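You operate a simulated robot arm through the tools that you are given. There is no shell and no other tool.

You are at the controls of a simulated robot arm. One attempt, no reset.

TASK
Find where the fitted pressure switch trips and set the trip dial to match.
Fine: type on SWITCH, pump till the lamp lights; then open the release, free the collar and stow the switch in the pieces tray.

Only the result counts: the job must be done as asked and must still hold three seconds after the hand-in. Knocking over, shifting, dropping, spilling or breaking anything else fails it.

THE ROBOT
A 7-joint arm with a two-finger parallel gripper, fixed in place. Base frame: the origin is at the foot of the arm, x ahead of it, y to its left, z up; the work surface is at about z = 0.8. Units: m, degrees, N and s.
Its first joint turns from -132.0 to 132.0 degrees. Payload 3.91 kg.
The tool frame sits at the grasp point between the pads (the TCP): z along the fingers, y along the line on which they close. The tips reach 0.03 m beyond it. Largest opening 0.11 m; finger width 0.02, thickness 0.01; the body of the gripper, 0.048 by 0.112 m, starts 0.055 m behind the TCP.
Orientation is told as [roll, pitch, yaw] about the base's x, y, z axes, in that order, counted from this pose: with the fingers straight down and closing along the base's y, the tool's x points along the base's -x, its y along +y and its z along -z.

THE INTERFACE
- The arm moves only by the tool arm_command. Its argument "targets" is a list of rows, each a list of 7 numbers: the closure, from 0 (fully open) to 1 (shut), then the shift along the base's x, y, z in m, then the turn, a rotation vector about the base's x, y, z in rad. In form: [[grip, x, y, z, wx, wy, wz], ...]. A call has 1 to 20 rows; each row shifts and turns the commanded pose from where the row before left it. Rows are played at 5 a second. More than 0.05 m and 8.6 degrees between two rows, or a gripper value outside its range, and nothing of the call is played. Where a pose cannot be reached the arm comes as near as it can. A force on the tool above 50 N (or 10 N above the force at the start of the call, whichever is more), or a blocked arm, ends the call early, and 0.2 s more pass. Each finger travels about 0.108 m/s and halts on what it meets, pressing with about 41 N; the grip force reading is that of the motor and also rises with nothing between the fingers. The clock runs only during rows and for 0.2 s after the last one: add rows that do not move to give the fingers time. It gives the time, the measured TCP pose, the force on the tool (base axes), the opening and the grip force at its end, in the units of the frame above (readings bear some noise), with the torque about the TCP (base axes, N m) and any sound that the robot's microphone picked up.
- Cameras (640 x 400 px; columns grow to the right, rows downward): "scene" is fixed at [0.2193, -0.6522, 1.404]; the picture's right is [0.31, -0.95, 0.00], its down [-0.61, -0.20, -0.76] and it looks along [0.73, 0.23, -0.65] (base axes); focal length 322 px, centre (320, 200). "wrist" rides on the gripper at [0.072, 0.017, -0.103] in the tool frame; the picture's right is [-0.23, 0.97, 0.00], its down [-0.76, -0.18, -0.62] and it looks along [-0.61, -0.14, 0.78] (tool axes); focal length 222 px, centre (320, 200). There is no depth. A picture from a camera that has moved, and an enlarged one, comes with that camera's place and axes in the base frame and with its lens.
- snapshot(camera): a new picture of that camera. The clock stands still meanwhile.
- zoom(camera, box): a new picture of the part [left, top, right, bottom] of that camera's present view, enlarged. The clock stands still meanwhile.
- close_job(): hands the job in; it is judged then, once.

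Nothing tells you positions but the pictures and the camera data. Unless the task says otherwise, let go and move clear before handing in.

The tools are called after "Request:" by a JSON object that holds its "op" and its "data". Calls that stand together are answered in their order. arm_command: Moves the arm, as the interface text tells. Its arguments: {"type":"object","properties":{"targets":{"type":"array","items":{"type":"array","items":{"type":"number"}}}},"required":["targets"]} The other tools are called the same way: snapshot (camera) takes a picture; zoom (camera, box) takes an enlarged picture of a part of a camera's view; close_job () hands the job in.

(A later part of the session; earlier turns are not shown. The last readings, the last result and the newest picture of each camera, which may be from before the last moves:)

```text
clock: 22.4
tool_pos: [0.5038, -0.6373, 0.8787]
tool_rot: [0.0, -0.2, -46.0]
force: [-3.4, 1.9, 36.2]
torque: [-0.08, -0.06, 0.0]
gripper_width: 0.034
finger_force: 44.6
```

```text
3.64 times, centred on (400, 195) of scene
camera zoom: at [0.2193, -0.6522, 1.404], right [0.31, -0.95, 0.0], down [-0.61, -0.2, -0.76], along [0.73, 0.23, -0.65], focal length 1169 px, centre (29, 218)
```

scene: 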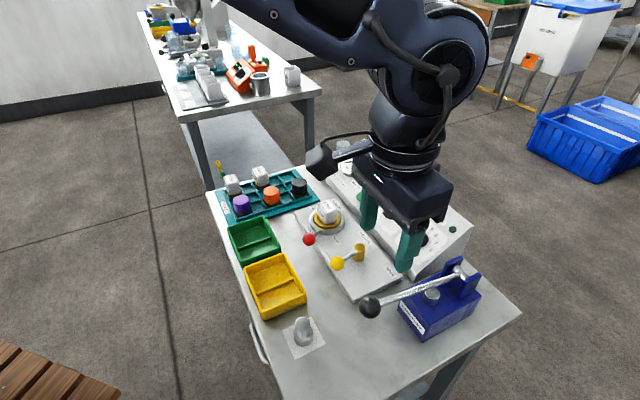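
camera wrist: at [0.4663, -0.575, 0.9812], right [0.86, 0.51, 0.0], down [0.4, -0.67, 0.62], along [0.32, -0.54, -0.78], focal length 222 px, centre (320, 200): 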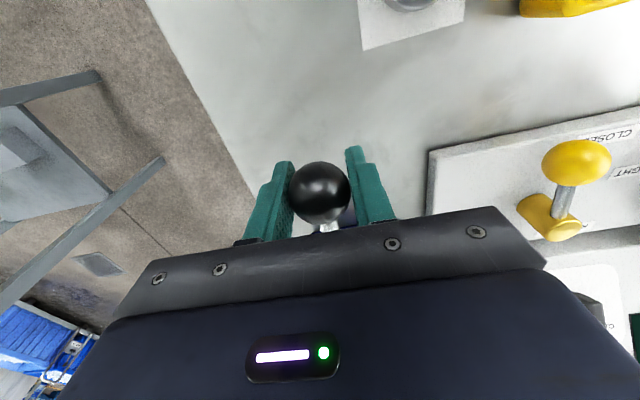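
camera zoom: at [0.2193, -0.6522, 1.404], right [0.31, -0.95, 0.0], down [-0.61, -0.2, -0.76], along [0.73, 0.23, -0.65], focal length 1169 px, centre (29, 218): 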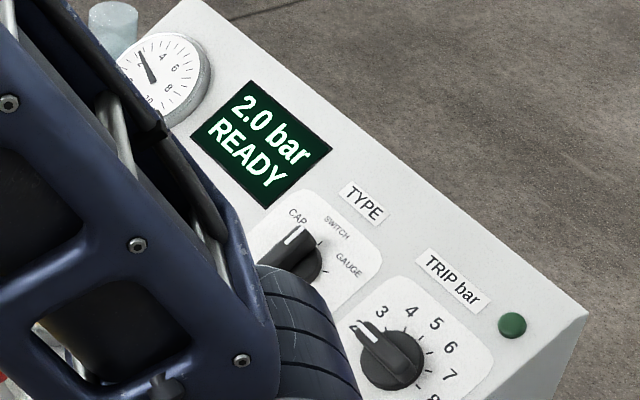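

The pressure holds at 2.0 bar with no leak, and the dark green trip lamp is unlit. I'll lift the handle back up along its arc.

Request:
{"op": "arm_command", "data": {"targets": [[1, -0.0009, 0.0009, 0.009, 0, 0, 0], [1, -0.0007, 0.0007, 0.009, 0, 0, 0], [1, -0.0003, 0.0003, 0.014, 0, 0, 0], [1, 0.0005, -0.0005, 0.014, 0, 0, 0], [1, 0.0006, -0.0006, 0.0139, 0, 0, 0], [1, 0.0012, -0.0012, 0.012, 0, 0, 0], [1, 0, 0, 0, 0, 0, 0]]}}

Request:
{"op": "zoom", "data": {"camera": "scene", "box": [340, 140, 460, 250]}}

Request:
{"op": "snapshot", "data": {"camera": "wrist"}}

```text
clock: 24.0
tool_pos: [0.5049, -0.6397, 0.949]
tool_rot: [0.0, 0.1, -46.1]
force: [0.8, -11.9, -26.7]
torque: [-0.04, -0.04, 0.03]
gripper_width: 0.034
finger_force: 44.6
```

```text
3.64 times, centred on (400, 195) of scene
camera zoom: at [0.2193, -0.6522, 1.404], right [0.31, -0.95, 0.0], down [-0.61, -0.2, -0.76], along [0.73, 0.23, -0.65], focal length 1169 px, centre (29, 218)
```

zoom: 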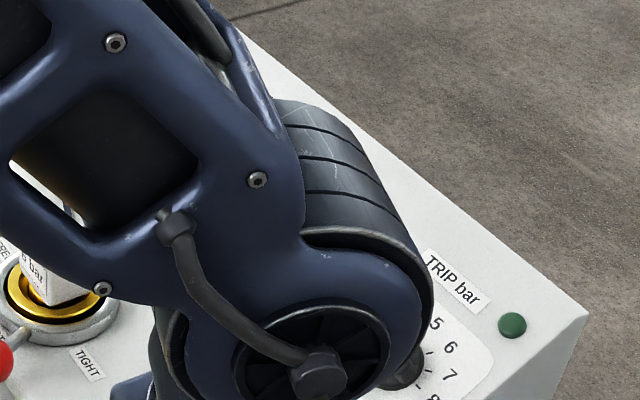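

```text
taken
camera wrist: at [0.4675, -0.5761, 1.0511], right [0.86, 0.51, 0.0], down [0.4, -0.67, 0.62], along [0.32, -0.53, -0.78], focal length 222 px, centre (320, 200)
```

wrist: 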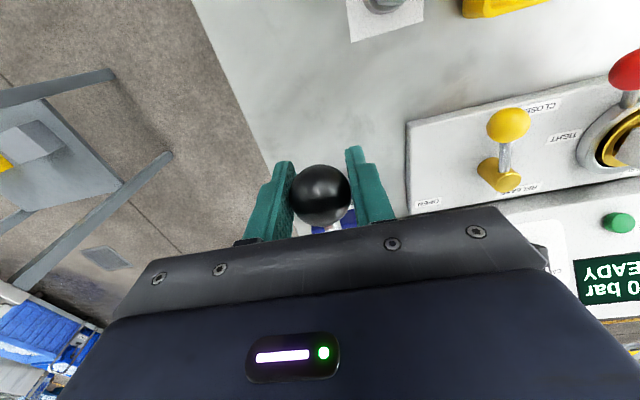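

The handle is back at the top stop. To keep the display in the wrist view while pumping, I'll open, yaw the tool by about +17° around the ball and regrip.

Request:
{"op": "arm_command", "data": {"targets": [[0.6, 0, 0, 0, 0, 0, 0], [0.6, 0, 0, 0.002, 0, 0, 0.15], [0.6, 0, 0, 0, 0, 0, 0.15], [0.6, 0, 0, 0, 0, 0, 0], [0.8, 0, 0, 0, 0, 0, 0], [1, 0, 0, 0, 0, 0, 0], [1, 0, 0, 0, 0, 0, 0]]}}

Request:
{"op": "snapshot", "data": {"camera": "wrist"}}

Request:
{"op": "snapshot", "data": {"camera": "scene"}}

```text
clock: 25.6
tool_pos: [0.5042, -0.6391, 0.9525]
tool_rot: [0.0, 0.0, -28.9]
force: [-3.9, -6.2, 0.0]
torque: [-0.06, -0.06, 0.06]
gripper_width: 0.034
finger_force: 44.6
```

```text
taken
camera wrist: at [0.4501, -0.5903, 1.0542], right [0.67, 0.74, 0.0], down [0.58, -0.52, 0.62], along [0.46, -0.42, -0.78], focal length 222 px, centre (320, 200)
```

wrist: 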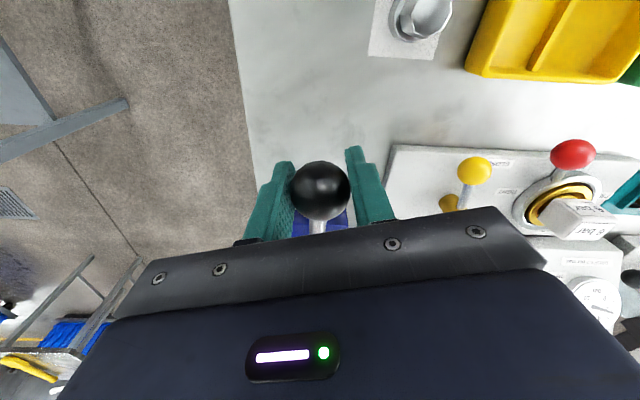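

```text
taken
```

scene: 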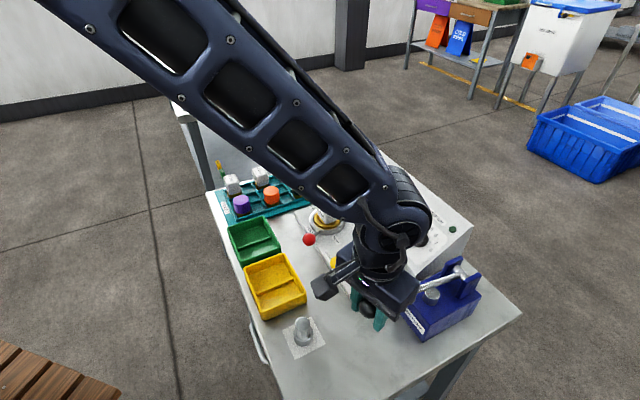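

The lamp stays visible from the scene camera at (452, 229), and the display is visible whenever the arm is low. I'll take the second stroke in coarse steps and watch both.

Request:
{"op": "arm_command", "data": {"targets": [[1, -0.0011, 0.0011, -0.01, 0, 0, 0], [1, -0.0008, 0.0008, -0.0098, 0, 0, 0], [1, 0, 0, 0, 0, 0, 0]]}}

Request:
{"op": "zoom", "data": {"camera": "scene", "box": [340, 130, 480, 250]}}

Request:
{"op": "zoom", "data": {"camera": "wrist", "box": [500, 200, 640, 340]}}

```text
clock: 26.4
tool_pos: [0.502, -0.6377, 0.9331]
tool_rot: [-0.1, 0.1, -29.0]
force: [-5.8, -7.4, 5.2]
torque: [-0.35, -0.56, -0.05]
gripper_width: 0.034
finger_force: 44.2
```

```text
3.33 times, centred on (410, 190) of scene
camera zoom: at [0.2193, -0.6522, 1.404], right [0.31, -0.95, 0.0], down [-0.61, -0.2, -0.76], along [0.73, 0.23, -0.65], focal length 1072 px, centre (20, 233)
```

zoom: 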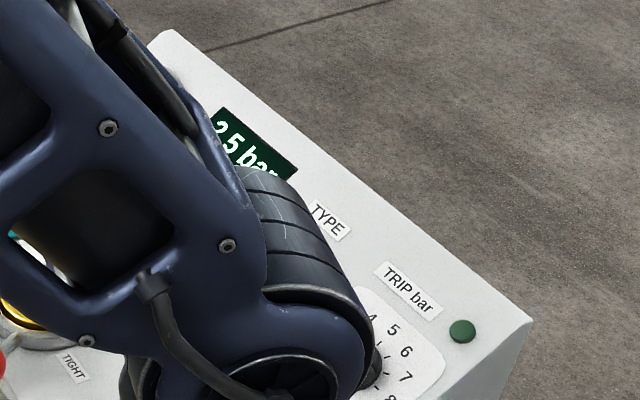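

```text
2.86 times, centred on (570, 270) of wrist
camera zoom: at [0.4481, -0.5883, 1.0343], right [0.67, 0.74, 0.0], down [0.58, -0.52, 0.62], along [0.46, -0.42, -0.78], focal length 635 px, centre (-394, 0)
```

zoom: 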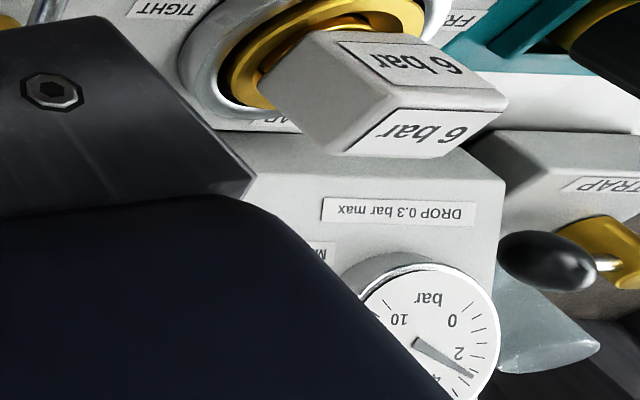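

The pressure follows the handle continuously and now reads 2.5 bar, with the number visible from the scene. I'll carry on down.

Request:
{"op": "arm_command", "data": {"targets": [[1, -0.0004, 0.0004, -0.0092, 0, 0, 0], [1, -0.0002, 0.0002, -0.0092, 0, 0, 0], [1, 0, 0, 0, 0, 0, 0]]}}

Request:
{"op": "zoom", "data": {"camera": "scene", "box": [340, 130, 480, 250]}}

Request:
{"op": "arm_command", "data": {"targets": [[1, 0.0002, -0.0002, -0.0092, 0, 0, 0], [1, 0.0004, -0.0004, -0.0092, 0, 0, 0], [1, 0, 0, 0, 0, 0, 0]]}}

Request:
{"op": "zoom", "data": {"camera": "scene", "box": [340, 130, 480, 250]}}

```text
clock: 27.2
tool_pos: [0.502, -0.6375, 0.9131]
tool_rot: [0.0, 0.0, -28.8]
force: [-5.8, -5.9, 5.4]
torque: [-0.21, -0.38, -0.01]
gripper_width: 0.034
finger_force: 44.7
```

```text
3.33 times, centred on (410, 190) of scene
camera zoom: at [0.2193, -0.6522, 1.404], right [0.31, -0.95, 0.0], down [-0.61, -0.2, -0.76], along [0.73, 0.23, -0.65], focal length 1072 px, centre (20, 233)
```

zoom: 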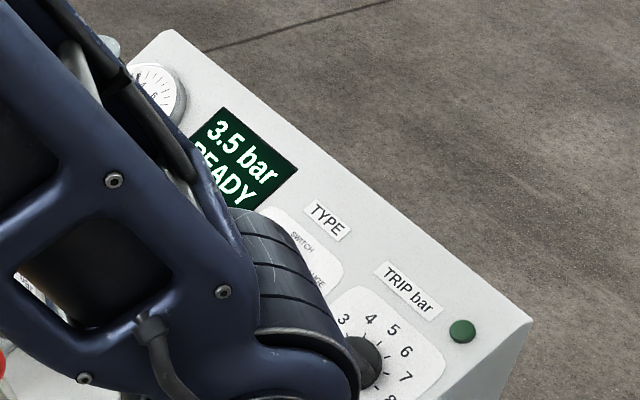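

```text
clock: 28.0
tool_pos: [0.503, -0.6366, 0.8944]
tool_rot: [0.0, 0.0, -28.9]
force: [-6.0, -1.4, 5.9]
torque: [-0.24, -0.4, -0.02]
gripper_width: 0.0344
finger_force: 45.0
```

```text
3.33 times, centred on (410, 190) of scene
camera zoom: at [0.2193, -0.6522, 1.404], right [0.31, -0.95, 0.0], down [-0.61, -0.2, -0.76], along [0.73, 0.23, -0.65], focal length 1072 px, centre (20, 233)
```

zoom: 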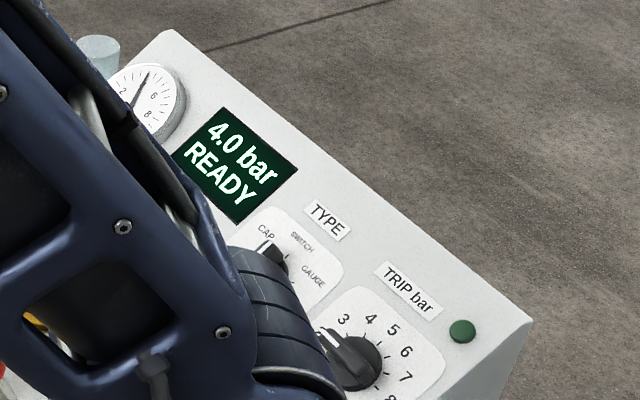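

The display reads 4.0 bar and the lamp is still dark. I'll use smaller steps to learn the resolution.

Request:
{"op": "arm_command", "data": {"targets": [[1, 0.0003, -0.0003, -0.005, 0, 0, 0], [1, 0, 0, 0, 0, 0, 0]]}}

Request:
{"op": "zoom", "data": {"camera": "scene", "box": [370, 150, 470, 240]}}

Request:
{"op": "arm_command", "data": {"targets": [[1, 0.0003, -0.0003, -0.005, 0, 0, 0], [1, 0, 0, 0, 0, 0, 0]]}}

Request:
{"op": "zoom", "data": {"camera": "scene", "box": [370, 150, 470, 240]}}

```text
clock: 28.6
tool_pos: [0.5023, -0.6372, 0.8903]
tool_rot: [0.1, -0.1, -28.9]
force: [-5.1, 2.3, 6.2]
torque: [-0.3, -0.43, -0.01]
gripper_width: 0.0341
finger_force: 45.3
```

```text
4.44 times, centred on (420, 195) of scene
camera zoom: at [0.2193, -0.6522, 1.404], right [0.31, -0.95, 0.0], down [-0.61, -0.2, -0.76], along [0.73, 0.23, -0.65], focal length 1429 px, centre (-124, 222)
```

zoom: 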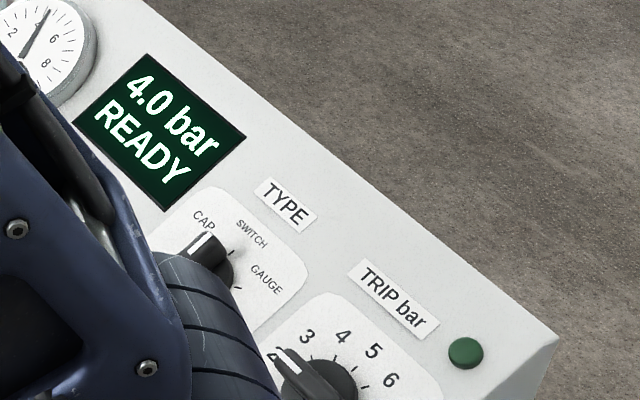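

```text
clock: 29.2
tool_pos: [0.5031, -0.6369, 0.8865]
tool_rot: [0.0, 0.0, -28.9]
force: [-7.1, 5.8, 6.5]
torque: [-0.45, -0.64, 0.02]
gripper_width: 0.0339
finger_force: 44.7
```

```text
4.44 times, centred on (420, 195) of scene
camera zoom: at [0.2193, -0.6522, 1.404], right [0.31, -0.95, 0.0], down [-0.61, -0.2, -0.76], along [0.73, 0.23, -0.65], focal length 1429 px, centre (-124, 222)
```

zoom: 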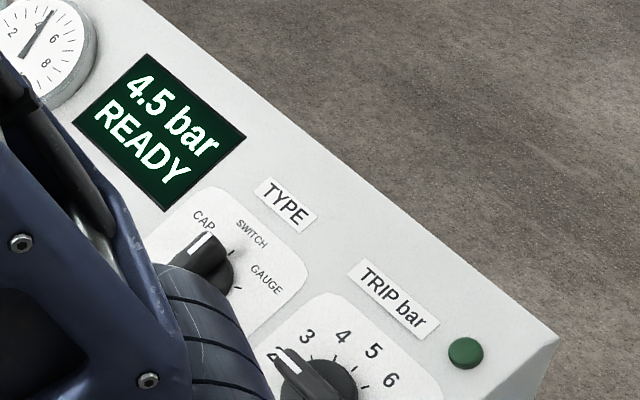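

The pressure goes in 0.5 bar steps and now reads 4.5 bar, lamp dark. I'll lift the handle for the next stroke.

Request:
{"op": "arm_command", "data": {"targets": [[1, -0.001, 0.001, 0.0154, 0, 0, 0], [1, -0.0001, 0.0001, 0.0185, 0, 0, 0], [1, 0.0009, -0.0009, 0.0166, 0, 0, 0], [1, 0.0014, -0.0014, 0.0136, 0, 0, 0], [1, 0, 0, 0, 0, 0, 0]]}}

Request:
{"op": "zoom", "data": {"camera": "scene", "box": [370, 150, 470, 240]}}

Request:
{"op": "snapshot", "data": {"camera": "wrist"}}

```text
clock: 30.4
tool_pos: [0.5043, -0.6398, 0.9492]
tool_rot: [0.1, -0.1, -28.9]
force: [10.3, -15.2, -1.6]
torque: [-0.03, 0.01, 0.02]
gripper_width: 0.0341
finger_force: 44.7
```

```text
4.44 times, centred on (420, 195) of scene
camera zoom: at [0.2193, -0.6522, 1.404], right [0.31, -0.95, 0.0], down [-0.61, -0.2, -0.76], along [0.73, 0.23, -0.65], focal length 1429 px, centre (-124, 222)
```

zoom: 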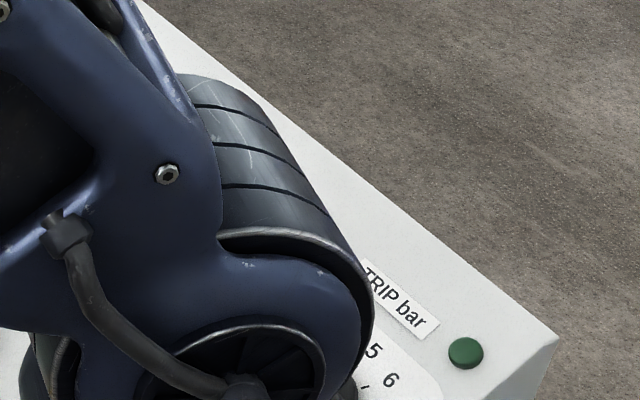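

```text
taken
camera wrist: at [0.4505, -0.5905, 1.0519], right [0.67, 0.74, 0.0], down [0.58, -0.52, 0.62], along [0.46, -0.42, -0.78], focal length 222 px, centre (320, 200)
```

wrist: 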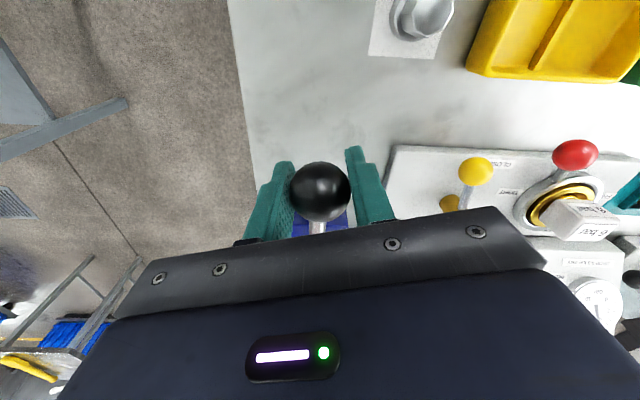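

Now the third stroke in small steps, checking the lamp after each.

Request:
{"op": "arm_command", "data": {"targets": [[1, -0.0008, 0.0008, -0.007, 0, 0, 0], [1, 0, 0, 0, 0, 0, 0]]}}

Request:
{"op": "zoom", "data": {"camera": "scene", "box": [370, 150, 470, 240]}}

Request:
{"op": "arm_command", "data": {"targets": [[1, -0.0007, 0.0007, -0.007, 0, 0, 0], [1, 0, 0, 0, 0, 0, 0]]}}

Request:
{"op": "zoom", "data": {"camera": "scene", "box": [370, 150, 470, 240]}}

```text
clock: 31.0
tool_pos: [0.5038, -0.6385, 0.943]
tool_rot: [0.1, 0.1, -28.9]
force: [6.1, -13.8, 4.4]
torque: [-0.66, -1.02, 0.02]
gripper_width: 0.034
finger_force: 44.9
```

```text
4.44 times, centred on (420, 195) of scene
camera zoom: at [0.2193, -0.6522, 1.404], right [0.31, -0.95, 0.0], down [-0.61, -0.2, -0.76], along [0.73, 0.23, -0.65], focal length 1429 px, centre (-124, 222)
```

zoom: 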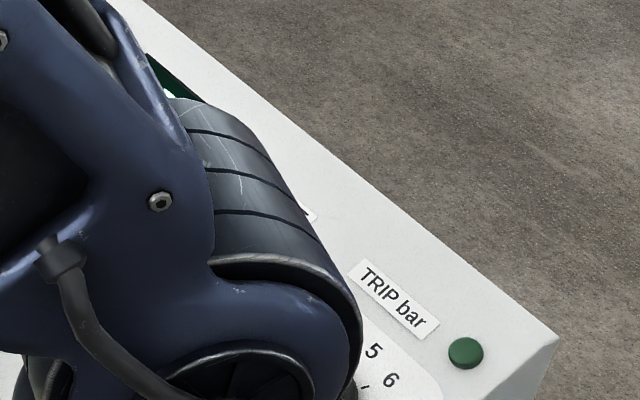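

```text
clock: 31.6
tool_pos: [0.5035, -0.6374, 0.933]
tool_rot: [0.1, 0.0, -28.9]
force: [1.1, -15.2, 4.4]
torque: [-0.31, -0.55, -0.02]
gripper_width: 0.0343
finger_force: 45.2
```

```text
4.44 times, centred on (420, 195) of scene
camera zoom: at [0.2193, -0.6522, 1.404], right [0.31, -0.95, 0.0], down [-0.61, -0.2, -0.76], along [0.73, 0.23, -0.65], focal length 1429 px, centre (-124, 222)
```

zoom: 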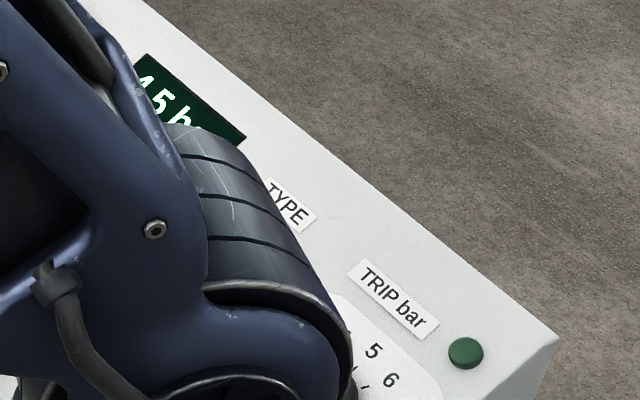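

Still 4.5 bar with the lamp dark. Continuing.

Request:
{"op": "arm_command", "data": {"targets": [[1, -0.0005, 0.0005, -0.006, 0, 0, 0], [1, 0, 0, 0, 0, 0, 0]]}}

Request:
{"op": "zoom", "data": {"camera": "scene", "box": [370, 150, 470, 240]}}

Request:
{"op": "arm_command", "data": {"targets": [[1, -0.0003, 0.0003, -0.006, 0, 0, 0], [1, 0, 0, 0, 0, 0, 0]]}}

Request:
{"op": "zoom", "data": {"camera": "scene", "box": [370, 150, 470, 240]}}

```text
clock: 32.2
tool_pos: [0.5015, -0.6364, 0.9285]
tool_rot: [0.1, 0.0, -28.9]
force: [-3.6, -11.9, 6.9]
torque: [-0.51, -0.79, -0.03]
gripper_width: 0.034
finger_force: 45.3
```

```text
4.44 times, centred on (420, 195) of scene
camera zoom: at [0.2193, -0.6522, 1.404], right [0.31, -0.95, 0.0], down [-0.61, -0.2, -0.76], along [0.73, 0.23, -0.65], focal length 1429 px, centre (-124, 222)
```

zoom: 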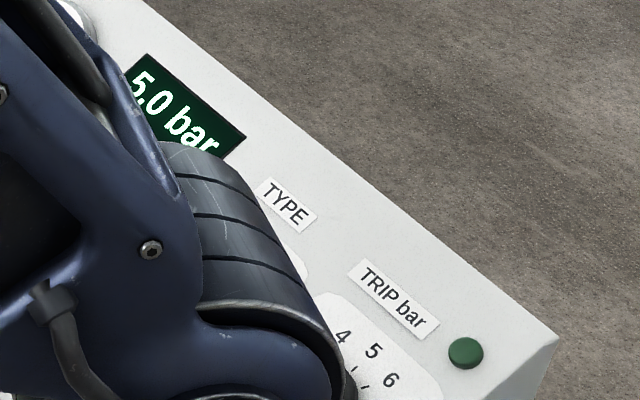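

```text
clock: 32.8
tool_pos: [0.502, -0.6362, 0.9231]
tool_rot: [0.0, -0.1, -29.0]
force: [-8.6, -6.7, 7.0]
torque: [-0.47, -0.82, -0.05]
gripper_width: 0.0341
finger_force: 44.7
```

```text
4.44 times, centred on (420, 195) of scene
camera zoom: at [0.2193, -0.6522, 1.404], right [0.31, -0.95, 0.0], down [-0.61, -0.2, -0.76], along [0.73, 0.23, -0.65], focal length 1429 px, centre (-124, 222)
```

zoom: 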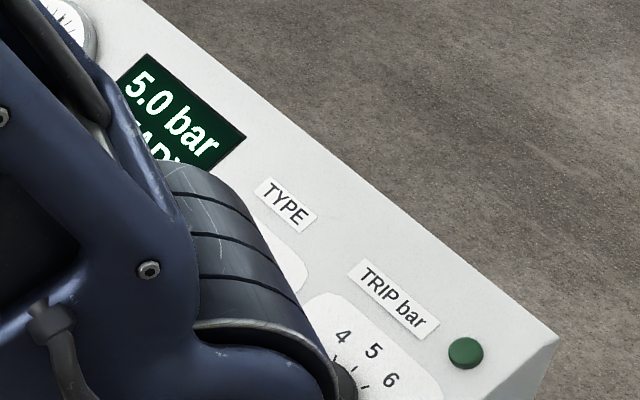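

The display reads 5.0 bar and the lamp is still dark. Continuing in small steps.

Request:
{"op": "arm_command", "data": {"targets": [[1, -0.0002, 0.0002, -0.006, 0, 0, 0], [1, 0, 0, 0, 0, 0, 0]]}}

Request:
{"op": "zoom", "data": {"camera": "scene", "box": [370, 150, 470, 240]}}

Request:
{"op": "arm_command", "data": {"targets": [[1, 0, 0, -0.006, 0, 0, 0], [1, 0, 0, 0, 0, 0, 0]]}}

Request:
{"op": "zoom", "data": {"camera": "scene", "box": [370, 150, 470, 240]}}

```text
clock: 33.4
tool_pos: [0.5016, -0.6367, 0.9172]
tool_rot: [0.0, -0.1, -28.9]
force: [-10.8, -5.3, 6.2]
torque: [-0.33, -0.63, -0.08]
gripper_width: 0.0341
finger_force: 44.7
```

```text
4.44 times, centred on (420, 195) of scene
camera zoom: at [0.2193, -0.6522, 1.404], right [0.31, -0.95, 0.0], down [-0.61, -0.2, -0.76], along [0.73, 0.23, -0.65], focal length 1429 px, centre (-124, 222)
```

zoom: 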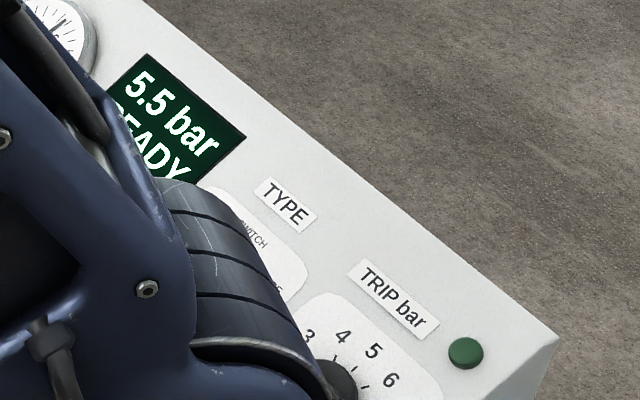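

```text
clock: 34.0
tool_pos: [0.5014, -0.6359, 0.9124]
tool_rot: [0.1, 0.0, -28.8]
force: [-12.9, -3.9, 6.8]
torque: [-0.26, -0.43, -0.09]
gripper_width: 0.0341
finger_force: 44.7
```

```text
4.44 times, centred on (420, 195) of scene
camera zoom: at [0.2193, -0.6522, 1.404], right [0.31, -0.95, 0.0], down [-0.61, -0.2, -0.76], along [0.73, 0.23, -0.65], focal length 1429 px, centre (-124, 222)
```

zoom: 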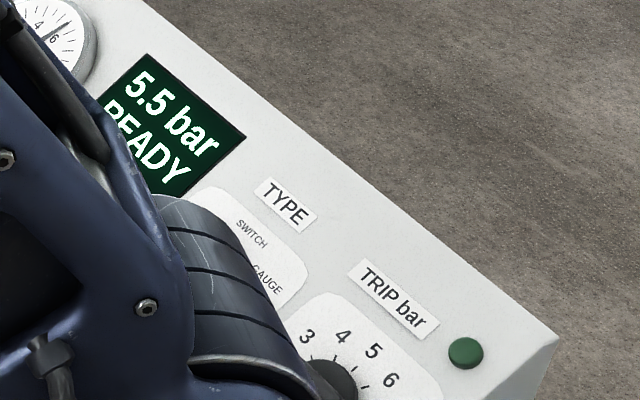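

The display reads 5.5 bar and the lamp is still dark. I'll keep going.

Request:
{"op": "arm_command", "data": {"targets": [[1, 0.0002, -0.0002, -0.005, 0, 0, 0], [1, 0, 0, 0, 0, 0, 0]]}}

Request:
{"op": "zoom", "data": {"camera": "scene", "box": [370, 150, 470, 240]}}

Request:
{"op": "arm_command", "data": {"targets": [[1, 0.0002, -0.0002, -0.005, 0, 0, 0], [1, 0, 0, 0, 0, 0, 0]]}}

Request:
{"op": "zoom", "data": {"camera": "scene", "box": [370, 150, 470, 240]}}

```text
clock: 34.6
tool_pos: [0.5012, -0.6357, 0.9062]
tool_rot: [0.0, 0.0, -28.9]
force: [-12.9, 2.6, 7.3]
torque: [-0.35, -0.57, -0.03]
gripper_width: 0.0341
finger_force: 45.2
```

```text
4.44 times, centred on (420, 195) of scene
camera zoom: at [0.2193, -0.6522, 1.404], right [0.31, -0.95, 0.0], down [-0.61, -0.2, -0.76], along [0.73, 0.23, -0.65], focal length 1429 px, centre (-124, 222)
```

zoom: 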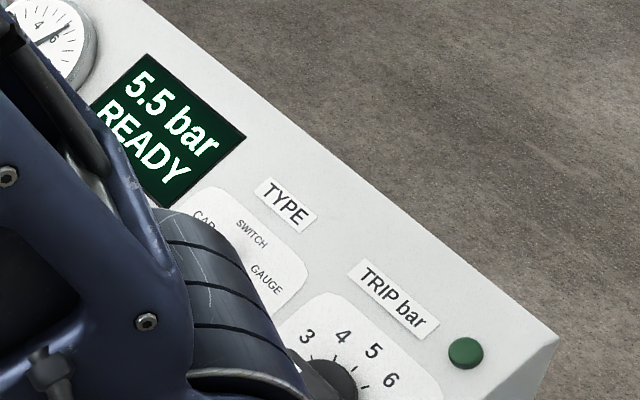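

```text
clock: 35.2
tool_pos: [0.5023, -0.6351, 0.9018]
tool_rot: [0.0, 0.0, -28.9]
force: [-14.7, 6.5, 8.1]
torque: [-0.48, -0.8, 0.03]
gripper_width: 0.0339
finger_force: 45.0
```

```text
4.44 times, centred on (420, 195) of scene
camera zoom: at [0.2193, -0.6522, 1.404], right [0.31, -0.95, 0.0], down [-0.61, -0.2, -0.76], along [0.73, 0.23, -0.65], focal length 1429 px, centre (-124, 222)
```

zoom: 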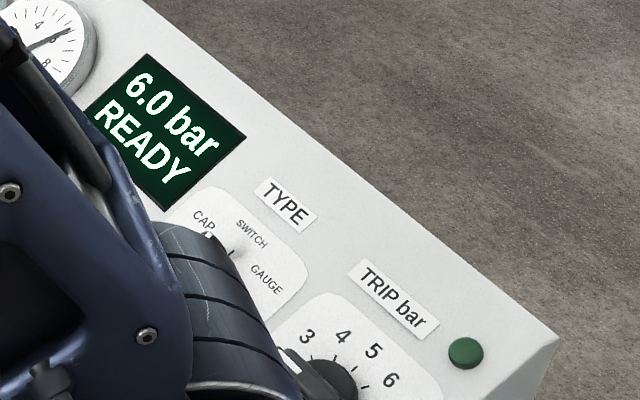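

6.0 bar and still dark, so the switch trips above its label. I'll continue.

Request:
{"op": "arm_command", "data": {"targets": [[1, -0.0003, 0.0003, -0.005, 0, 0, 0], [1, 0, 0, 0, 0, 0, 0]]}}

Request:
{"op": "zoom", "data": {"camera": "scene", "box": [370, 150, 470, 240]}}

Request:
{"op": "arm_command", "data": {"targets": [[1, 0, 0, -0.005, 0, 0, 0], [1, 0, 0, 0, 0, 0, 0]]}}

Request:
{"op": "zoom", "data": {"camera": "scene", "box": [370, 150, 470, 240]}}

```text
clock: 35.8
tool_pos: [0.5029, -0.6367, 0.8962]
tool_rot: [0.1, -0.1, -28.9]
force: [-5.4, 1.3, 8.5]
torque: [-0.53, -0.88, 0.0]
gripper_width: 0.0338
finger_force: 44.8
```

```text
4.44 times, centred on (420, 195) of scene
camera zoom: at [0.2193, -0.6522, 1.404], right [0.31, -0.95, 0.0], down [-0.61, -0.2, -0.76], along [0.73, 0.23, -0.65], focal length 1429 px, centre (-124, 222)
```

zoom: 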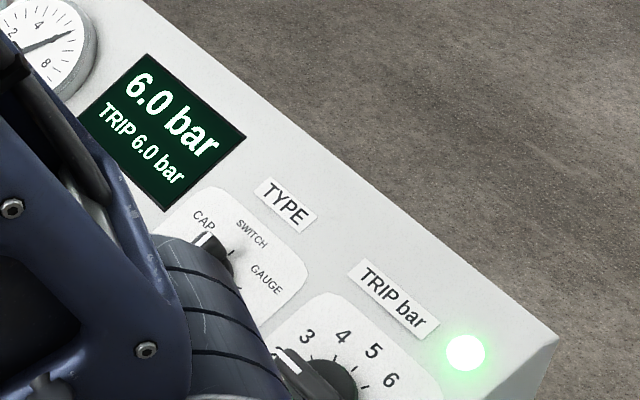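

```text
clock: 36.4
tool_pos: [0.5028, -0.6367, 0.8916]
tool_rot: [0.0, -0.1, -28.9]
force: [4.1, -3.1, 8.9]
torque: [-0.42, -0.68, 0.02]
gripper_width: 0.034
finger_force: 44.3
```

```text
4.44 times, centred on (420, 195) of scene
camera zoom: at [0.2193, -0.6522, 1.404], right [0.31, -0.95, 0.0], down [-0.61, -0.2, -0.76], along [0.73, 0.23, -0.65], focal length 1429 px, centre (-124, 222)
```

zoom: 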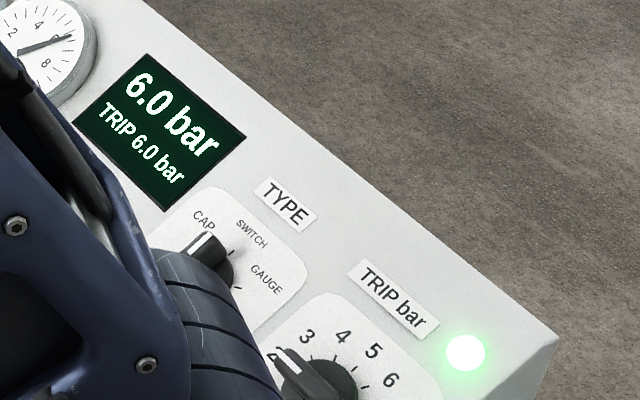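

The lamp is lit and the display shows "TRIP 6.0 bar". I'll check the analogue gauge to see whether the true value sits close to 6.0.

Request:
{"op": "zoom", "data": {"camera": "scene", "box": [330, 140, 400, 190]}}

Request:
{"op": "snapshot", "data": {"camera": "wrist"}}

```text
8.00 times, centred on (365, 165) of scene
camera zoom: at [0.2193, -0.6522, 1.404], right [0.31, -0.95, 0.0], down [-0.61, -0.2, -0.76], along [0.73, 0.23, -0.65], focal length 2572 px, centre (-40, 480)
```

zoom: 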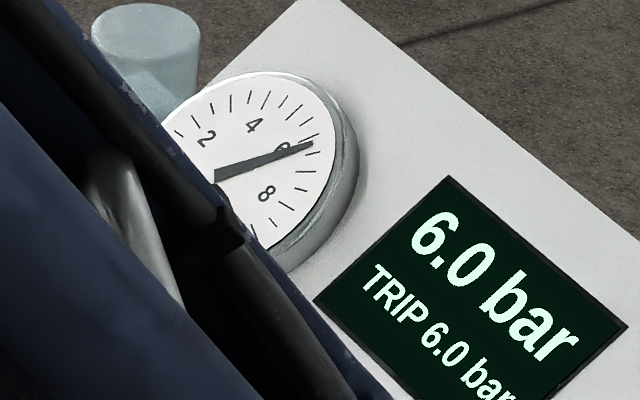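

```text
taken
camera wrist: at [0.448, -0.5879, 0.9935], right [0.67, 0.74, 0.0], down [0.58, -0.52, 0.62], along [0.46, -0.42, -0.78], focal length 222 px, centre (320, 200)
```

wrist: 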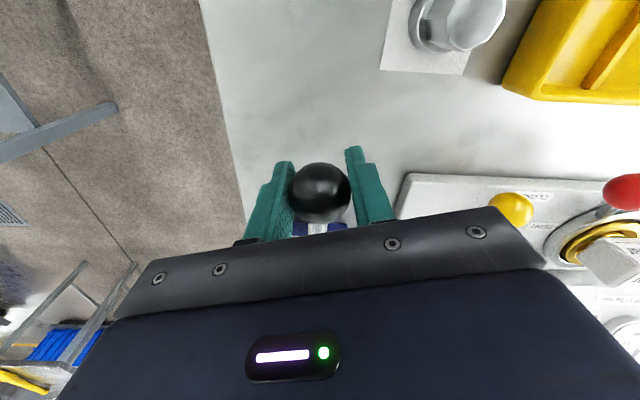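

The trip value is 6.0 bar. I'll let go of the pump ball, rise clear, and move above the yellow release lever at about (0.656, -0.551).

Request:
{"op": "arm_command", "data": {"targets": [[0.5, 0, 0, 0, 0, 0, 0], [0.4, 0, 0, 0, 0, 0, 0], [0.4, 0, 0, 0.04, 0, 0, 0], [0.4, 0, 0, 0.04, 0, 0, 0], [0.4, 0, 0, 0.04, 0, 0, 0], [0.4, 0, 0, 0.03, 0, 0, 0], [0.4, 0.0383, 0.0214, 0, 0, 0, -0.1], [0.4, 0.0383, 0.0214, 0, 0, 0, -0.1], [0.4, 0.0383, 0.0214, 0, 0, 0, -0.1], [0.4, 0.0383, 0.0214, 0, 0, 0, 0], [0.4, 0, 0, 0, 0, 0, 0]]}}

Request:
{"op": "snapshot", "data": {"camera": "wrist"}}

Request:
{"op": "snapshot", "data": {"camera": "scene"}}

```text
clock: 38.8
tool_pos: [0.6559, -0.5517, 1.0426]
tool_rot: [0.0, 0.0, -46.1]
force: [0.0, -0.4, 0.9]
torque: [0.0, -0.01, 0.03]
gripper_width: 0.0661
finger_force: 0.1
```

```text
taken
camera wrist: at [0.6184, -0.4879, 1.1442], right [0.86, 0.51, 0.0], down [0.4, -0.67, 0.62], along [0.32, -0.54, -0.78], focal length 222 px, centre (320, 200)
```

wrist: 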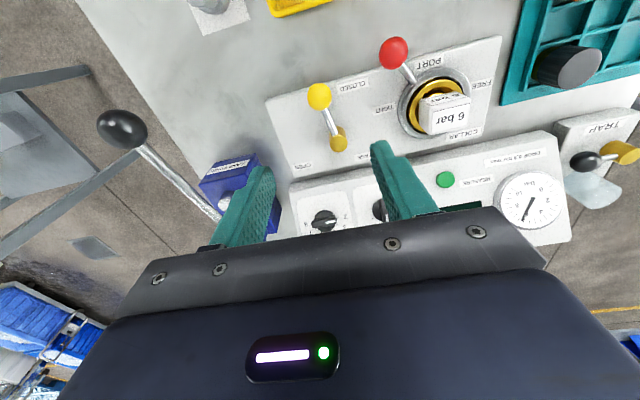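

```text
taken
```

scene: 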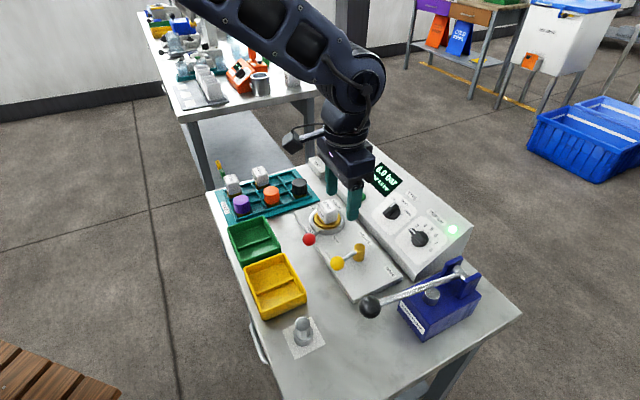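

The lamp stays lit at 6.0 bar. I'll zoom on the release lever and collar to pin down their geometry.

Request:
{"op": "zoom", "data": {"camera": "wrist", "box": [260, 60, 400, 180]}}

Request:
{"op": "zoom", "data": {"camera": "wrist", "box": [360, 20, 520, 150]}}

Request:
{"op": "zoom", "data": {"camera": "scene", "box": [320, 225, 400, 300]}}

Request:
{"op": "zoom", "data": {"camera": "scene", "box": [350, 140, 480, 260]}}

```text
3.33 times, centred on (330, 120) of wrist
camera zoom: at [0.6184, -0.4879, 1.1442], right [0.86, 0.51, 0.0], down [0.4, -0.67, 0.62], along [0.32, -0.54, -0.78], focal length 740 px, centre (287, 467)
```

zoom: 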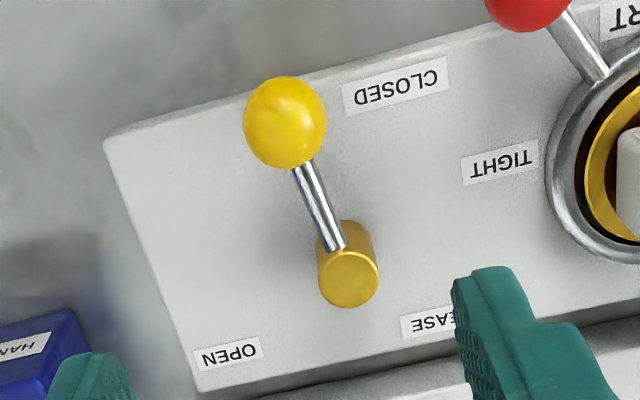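

```text
3.08 times, centred on (440, 85) of wrist
camera zoom: at [0.6184, -0.4879, 1.1442], right [0.86, 0.51, 0.0], down [0.4, -0.67, 0.62], along [0.32, -0.54, -0.78], focal length 684 px, centre (-49, 554)
```

zoom: 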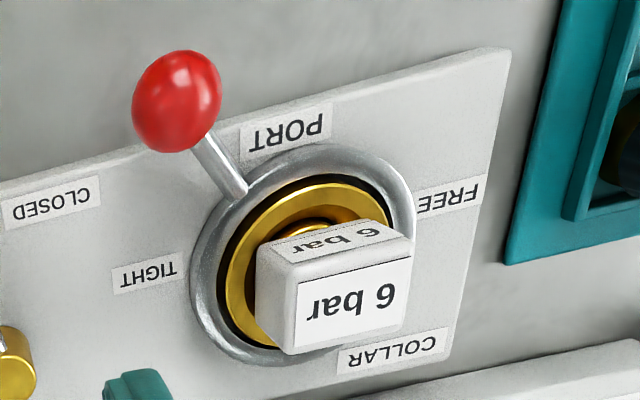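

```text
5.33 times, centred on (360, 262) of scene
camera zoom: at [0.2193, -0.6522, 1.404], right [0.31, -0.95, 0.0], down [-0.61, -0.2, -0.76], along [0.73, 0.23, -0.65], focal length 1715 px, centre (107, -133)
```

zoom: 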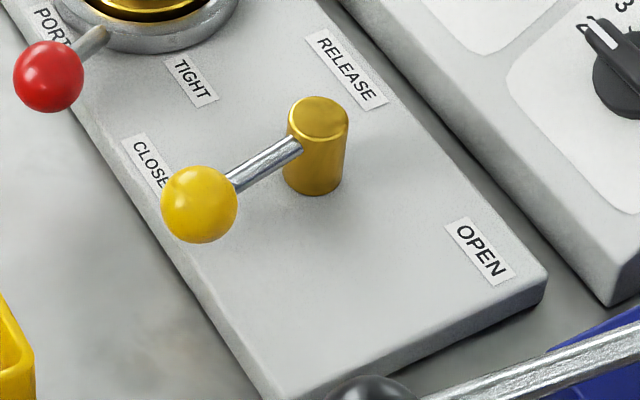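

```text
3.33 times, centred on (415, 200) of scene
camera zoom: at [0.2193, -0.6522, 1.404], right [0.31, -0.95, 0.0], down [-0.61, -0.2, -0.76], along [0.73, 0.23, -0.65], focal length 1072 px, centre (3, 200)
```

zoom: 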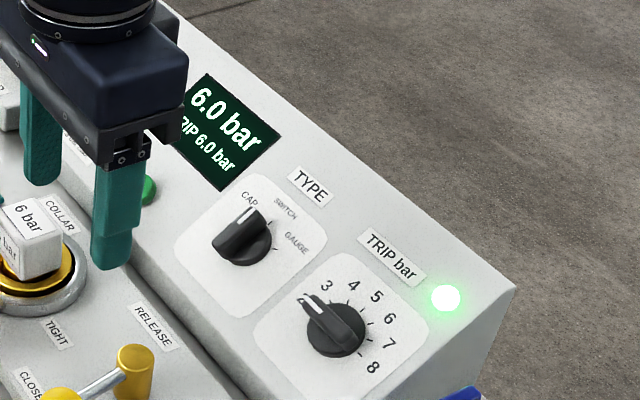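

The release post is at bench (0.914, 0.101), with the lever's yellow ball at (0.851, 0.089, 0.847) and the plate top at about z = 0.82. I'll close the fingers, descend on the ball's +Y side, and push it round to OPEN.

Request:
{"op": "arm_command", "data": {"targets": [[1, 0.0095, 0.015, 0, 0, 0, 0], [1, 0.0094, 0.0151, 0, 0, 0, 0], [1, 0, 0, -0.04, 0, 0, 0], [1, 0, 0, -0.05, 0, 0, 0], [1, 0, 0, -0.05, 0, 0, 0], [1, 0, 0, -0.045, 0, 0, 0], [1, 0, 0, 0, 0, 0, 0]]}}

Request:
{"op": "snapshot", "data": {"camera": "wrist"}}

Request:
{"op": "zoom", "data": {"camera": "scene", "box": [280, 180, 420, 300]}}

```text
clock: 40.4
tool_pos: [0.6733, -0.5203, 0.8569]
tool_rot: [0.0, 0.0, -46.1]
force: [-0.4, -0.3, -0.6]
torque: [0.03, 0.02, 0.01]
gripper_width: 0.0001
finger_force: 37.7
```

```text
taken
camera wrist: at [0.6357, -0.4578, 0.9583], right [0.86, 0.51, 0.0], down [0.4, -0.67, 0.62], along [0.32, -0.54, -0.78], focal length 222 px, centre (320, 200)
```

wrist: 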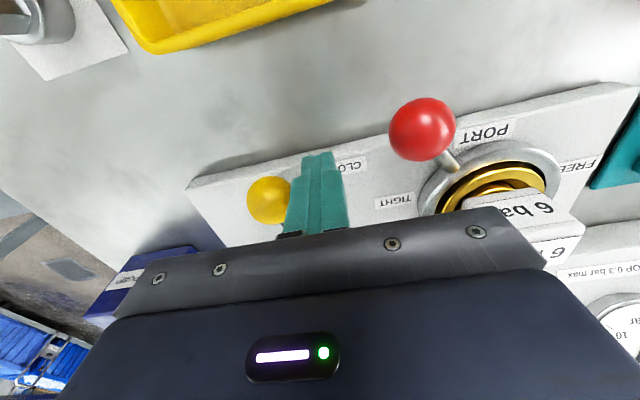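

```text
3.33 times, centred on (350, 240) of scene
camera zoom: at [0.2193, -0.6522, 1.404], right [0.31, -0.95, 0.0], down [-0.61, -0.2, -0.76], along [0.73, 0.23, -0.65], focal length 1072 px, centre (220, 67)
```

zoom: 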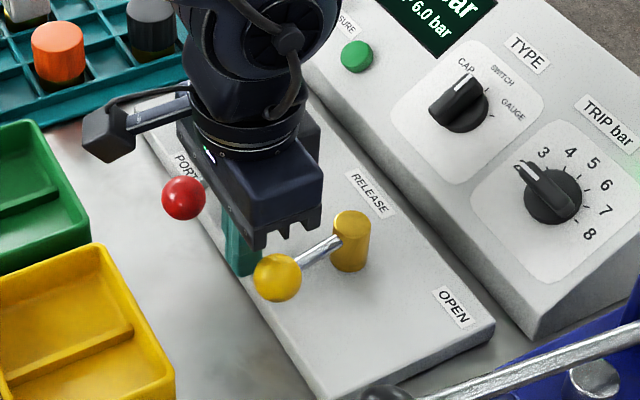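

The closed fingers sit beside the yellow ball. I'll push it round its arc towards OPEN.

Request:
{"op": "arm_command", "data": {"targets": [[1, -0.0047, -0.0076, 0, 0, 0, 0], [1, -0.0086, -0.0066, 0, 0, 0, 0], [1, -0.0082, -0.0088, 0, 0, 0, 0], [1, -0.0065, -0.0101, 0, 0, 0, 0], [1, -0.0047, -0.0111, 0, 0, 0, 0], [1, 0, 0, 0, 0, 0, 0]]}}

Request:
{"op": "zoom", "data": {"camera": "scene", "box": [280, 150, 440, 300]}}

```text
clock: 41.8
tool_pos: [0.6417, -0.5646, 0.8556]
tool_rot: [0.0, 0.0, -46.1]
force: [-0.9, 0.7, -0.2]
torque: [0.0, -0.06, 0.01]
gripper_width: 0.0
finger_force: 37.7
```

```text
2.67 times, centred on (360, 225) of scene
camera zoom: at [0.2193, -0.6522, 1.404], right [0.31, -0.95, 0.0], down [-0.61, -0.2, -0.76], along [0.73, 0.23, -0.65], focal length 857 px, centre (213, 133)
```

zoom: 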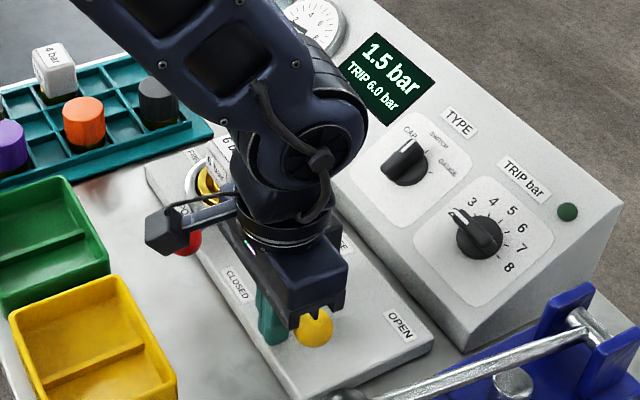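

The release is venting: the display is down to 1.5 bar and still shows TRIP 6.0. I'll push the lever the rest of the way.

Request:
{"op": "arm_command", "data": {"targets": [[1, -0.0027, -0.0117, 0, 0, 0, 0], [1, -0.0006, -0.012, 0, 0, 0, 0], [1, 0.0014, -0.012, 0, 0, 0, 0], [1, 0.0035, -0.0115, 0, 0, 0, 0], [1, 0, 0, 0, 0, 0, 0]]}}

Request:
{"op": "zoom", "data": {"camera": "scene", "box": [280, 150, 440, 300]}}

Request:
{"op": "snapshot", "data": {"camera": "wrist"}}

```text
clock: 43.0
tool_pos: [0.6437, -0.6123, 0.8564]
tool_rot: [-0.1, 0.0, -46.0]
force: [1.1, -0.9, -0.4]
torque: [-0.02, -0.01, 0.02]
gripper_width: 0.0
finger_force: 37.8
```

```text
2.67 times, centred on (360, 225) of scene
camera zoom: at [0.2193, -0.6522, 1.404], right [0.31, -0.95, 0.0], down [-0.61, -0.2, -0.76], along [0.73, 0.23, -0.65], focal length 857 px, centre (213, 133)
```

zoom: 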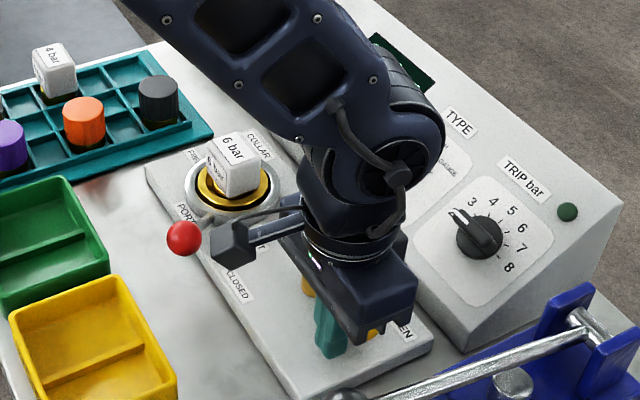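

```text
taken
camera wrist: at [0.6053, -0.5494, 0.9582], right [0.86, 0.51, 0.0], down [0.4, -0.67, 0.62], along [0.32, -0.54, -0.78], focal length 222 px, centre (320, 200)
```

wrist: 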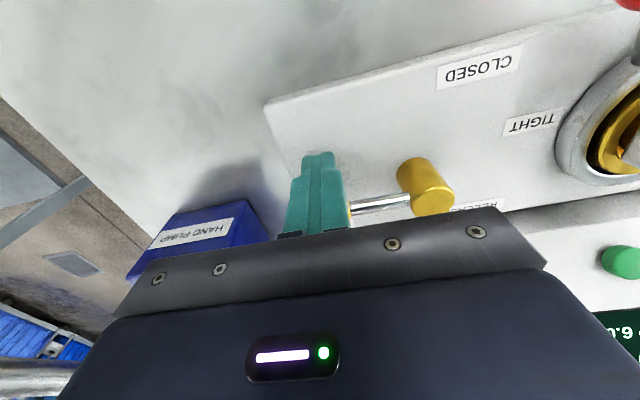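

The lever now points along the bench towards OPEN. I'll nudge it slightly further to the stop, then back off and rise.

Request:
{"op": "arm_command", "data": {"targets": [[1, 0.003, -0.0045, 0, 0, 0, 0], [1, 0.003, -0.0035, 0, 0, 0, 0], [1, 0, 0, 0, 0, 0, 0]]}}

Request:
{"op": "arm_command", "data": {"targets": [[1, -0.0139, 0.0144, 0, 0, 0, 0], [1, 0, 0, 0.04, 0, 0, 0], [1, 0, 0, 0.05, 0, 0, 0], [1, 0, 0, 0.05, 0, 0, 0], [1, 0, 0, 0.04, 0, 0, 0], [1, 0, 0, 0, 0, 0, 0]]}}

Request:
{"op": "snapshot", "data": {"camera": "wrist"}}

Request:
{"op": "snapshot", "data": {"camera": "scene"}}

```text
clock: 43.6
tool_pos: [0.6438, -0.6145, 0.8551]
tool_rot: [0.0, 0.7, -46.0]
force: [-15.7, 15.7, 4.7]
torque: [0.01, 0.12, 0.02]
gripper_width: 0.0
finger_force: 37.6
stopped in row 2: the force on the tool passed its limit at 57 N (the readings are from after the stop); the commanded pose is now the measured one
```

```text
clock: 45.0
tool_pos: [0.631, -0.6009, 1.0348]
tool_rot: [0.0, 0.5, -46.1]
force: [-1.2, 0.4, -0.4]
torque: [-0.01, 0.0, 0.0]
gripper_width: 0.0
finger_force: 38.2
```

```text
taken
camera wrist: at [0.5945, -0.5389, 1.1374], right [0.86, 0.51, 0.0], down [0.4, -0.68, 0.62], along [0.31, -0.53, -0.79], focal length 222 px, centre (320, 200)
```

wrist: 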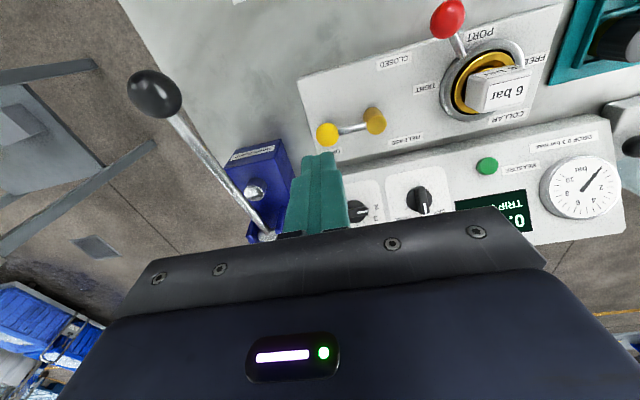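

```text
taken
```

scene: 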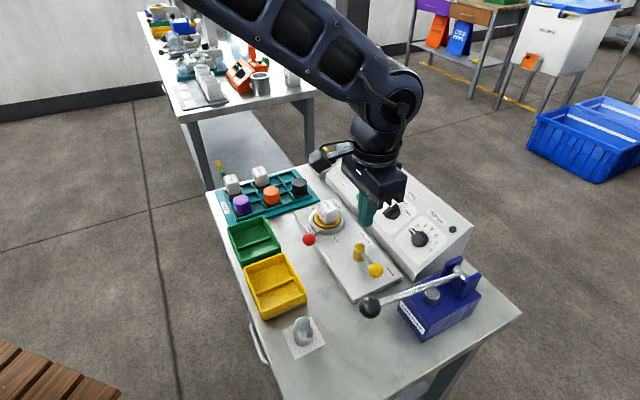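

The release is fully open at its stop and the pressure is back to 0.0. Next is the trip dial: I'll hover square to the face over it and read the tick angles first.

Request:
{"op": "arm_command", "data": {"targets": [[0.6, 0.0112, -0.0089, -0.005, -0.0957, -0.0925, 0], [0.45, 0.0112, -0.0089, -0.005, -0.0957, -0.0925, 0], [0.45, 0.0112, -0.0089, -0.008, -0.0957, -0.0925, 0], [0.45, 0.0112, -0.0089, -0.01, -0.0957, -0.0925, 0], [0.45, 0.0112, -0.0089, -0.01, 0, 0, 0], [0.45, 0.0112, -0.0089, -0.01, 0, 0, 0], [0.45, 0.0112, -0.0089, -0.01, 0, 0, 0], [0.45, 0.011, -0.0086, -0.0098, 0, 0, 0], [0.45, 0, 0, 0, 0, 0, 0]]}}

Request:
{"op": "snapshot", "data": {"camera": "wrist"}}

Request:
{"op": "zoom", "data": {"camera": "wrist", "box": [270, 70, 370, 150]}}

Request:
{"op": "zoom", "data": {"camera": "scene", "box": [350, 140, 480, 260]}}

```text
clock: 47.0
tool_pos: [0.7204, -0.6728, 0.9668]
tool_rot: [0.1, -30.0, -46.0]
force: [0.3, 0.2, 0.5]
torque: [-0.04, 0.01, 0.03]
gripper_width: 0.0605
finger_force: 0.0
```

```text
taken
camera wrist: at [0.6542, -0.5797, 1.0188], right [0.84, 0.53, 0.12], down [0.11, -0.37, 0.92], along [0.53, -0.76, -0.37], focal length 222 px, centre (320, 200)
```

wrist: 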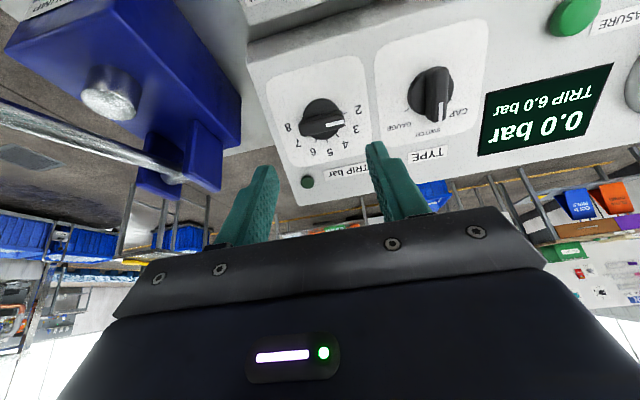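

```text
5.00 times, centred on (320, 110) of wrist
camera zoom: at [0.6542, -0.5797, 1.0188], right [0.84, 0.53, 0.12], down [0.11, -0.37, 0.92], along [0.53, -0.76, -0.37], focal length 1111 px, centre (320, 650)
```

zoom: 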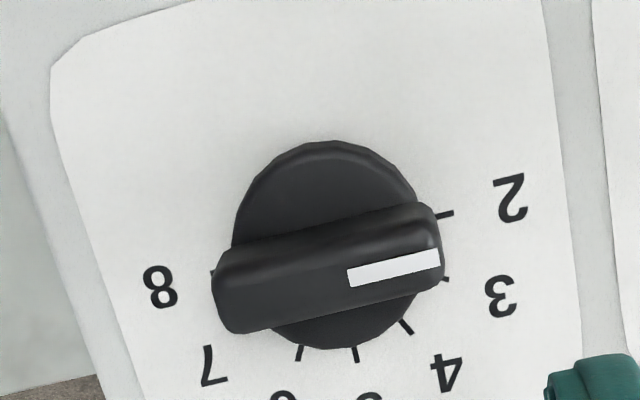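

```text
3.33 times, centred on (415, 200) of scene
camera zoom: at [0.2193, -0.6522, 1.404], right [0.31, -0.95, 0.0], down [-0.61, -0.2, -0.76], along [0.73, 0.23, -0.65], focal length 1072 px, centre (3, 200)
```

zoom: 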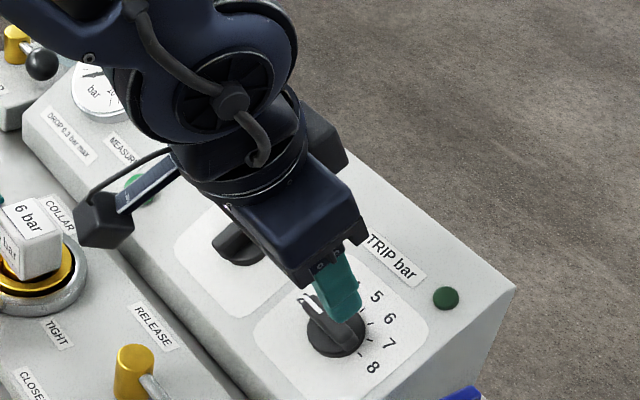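

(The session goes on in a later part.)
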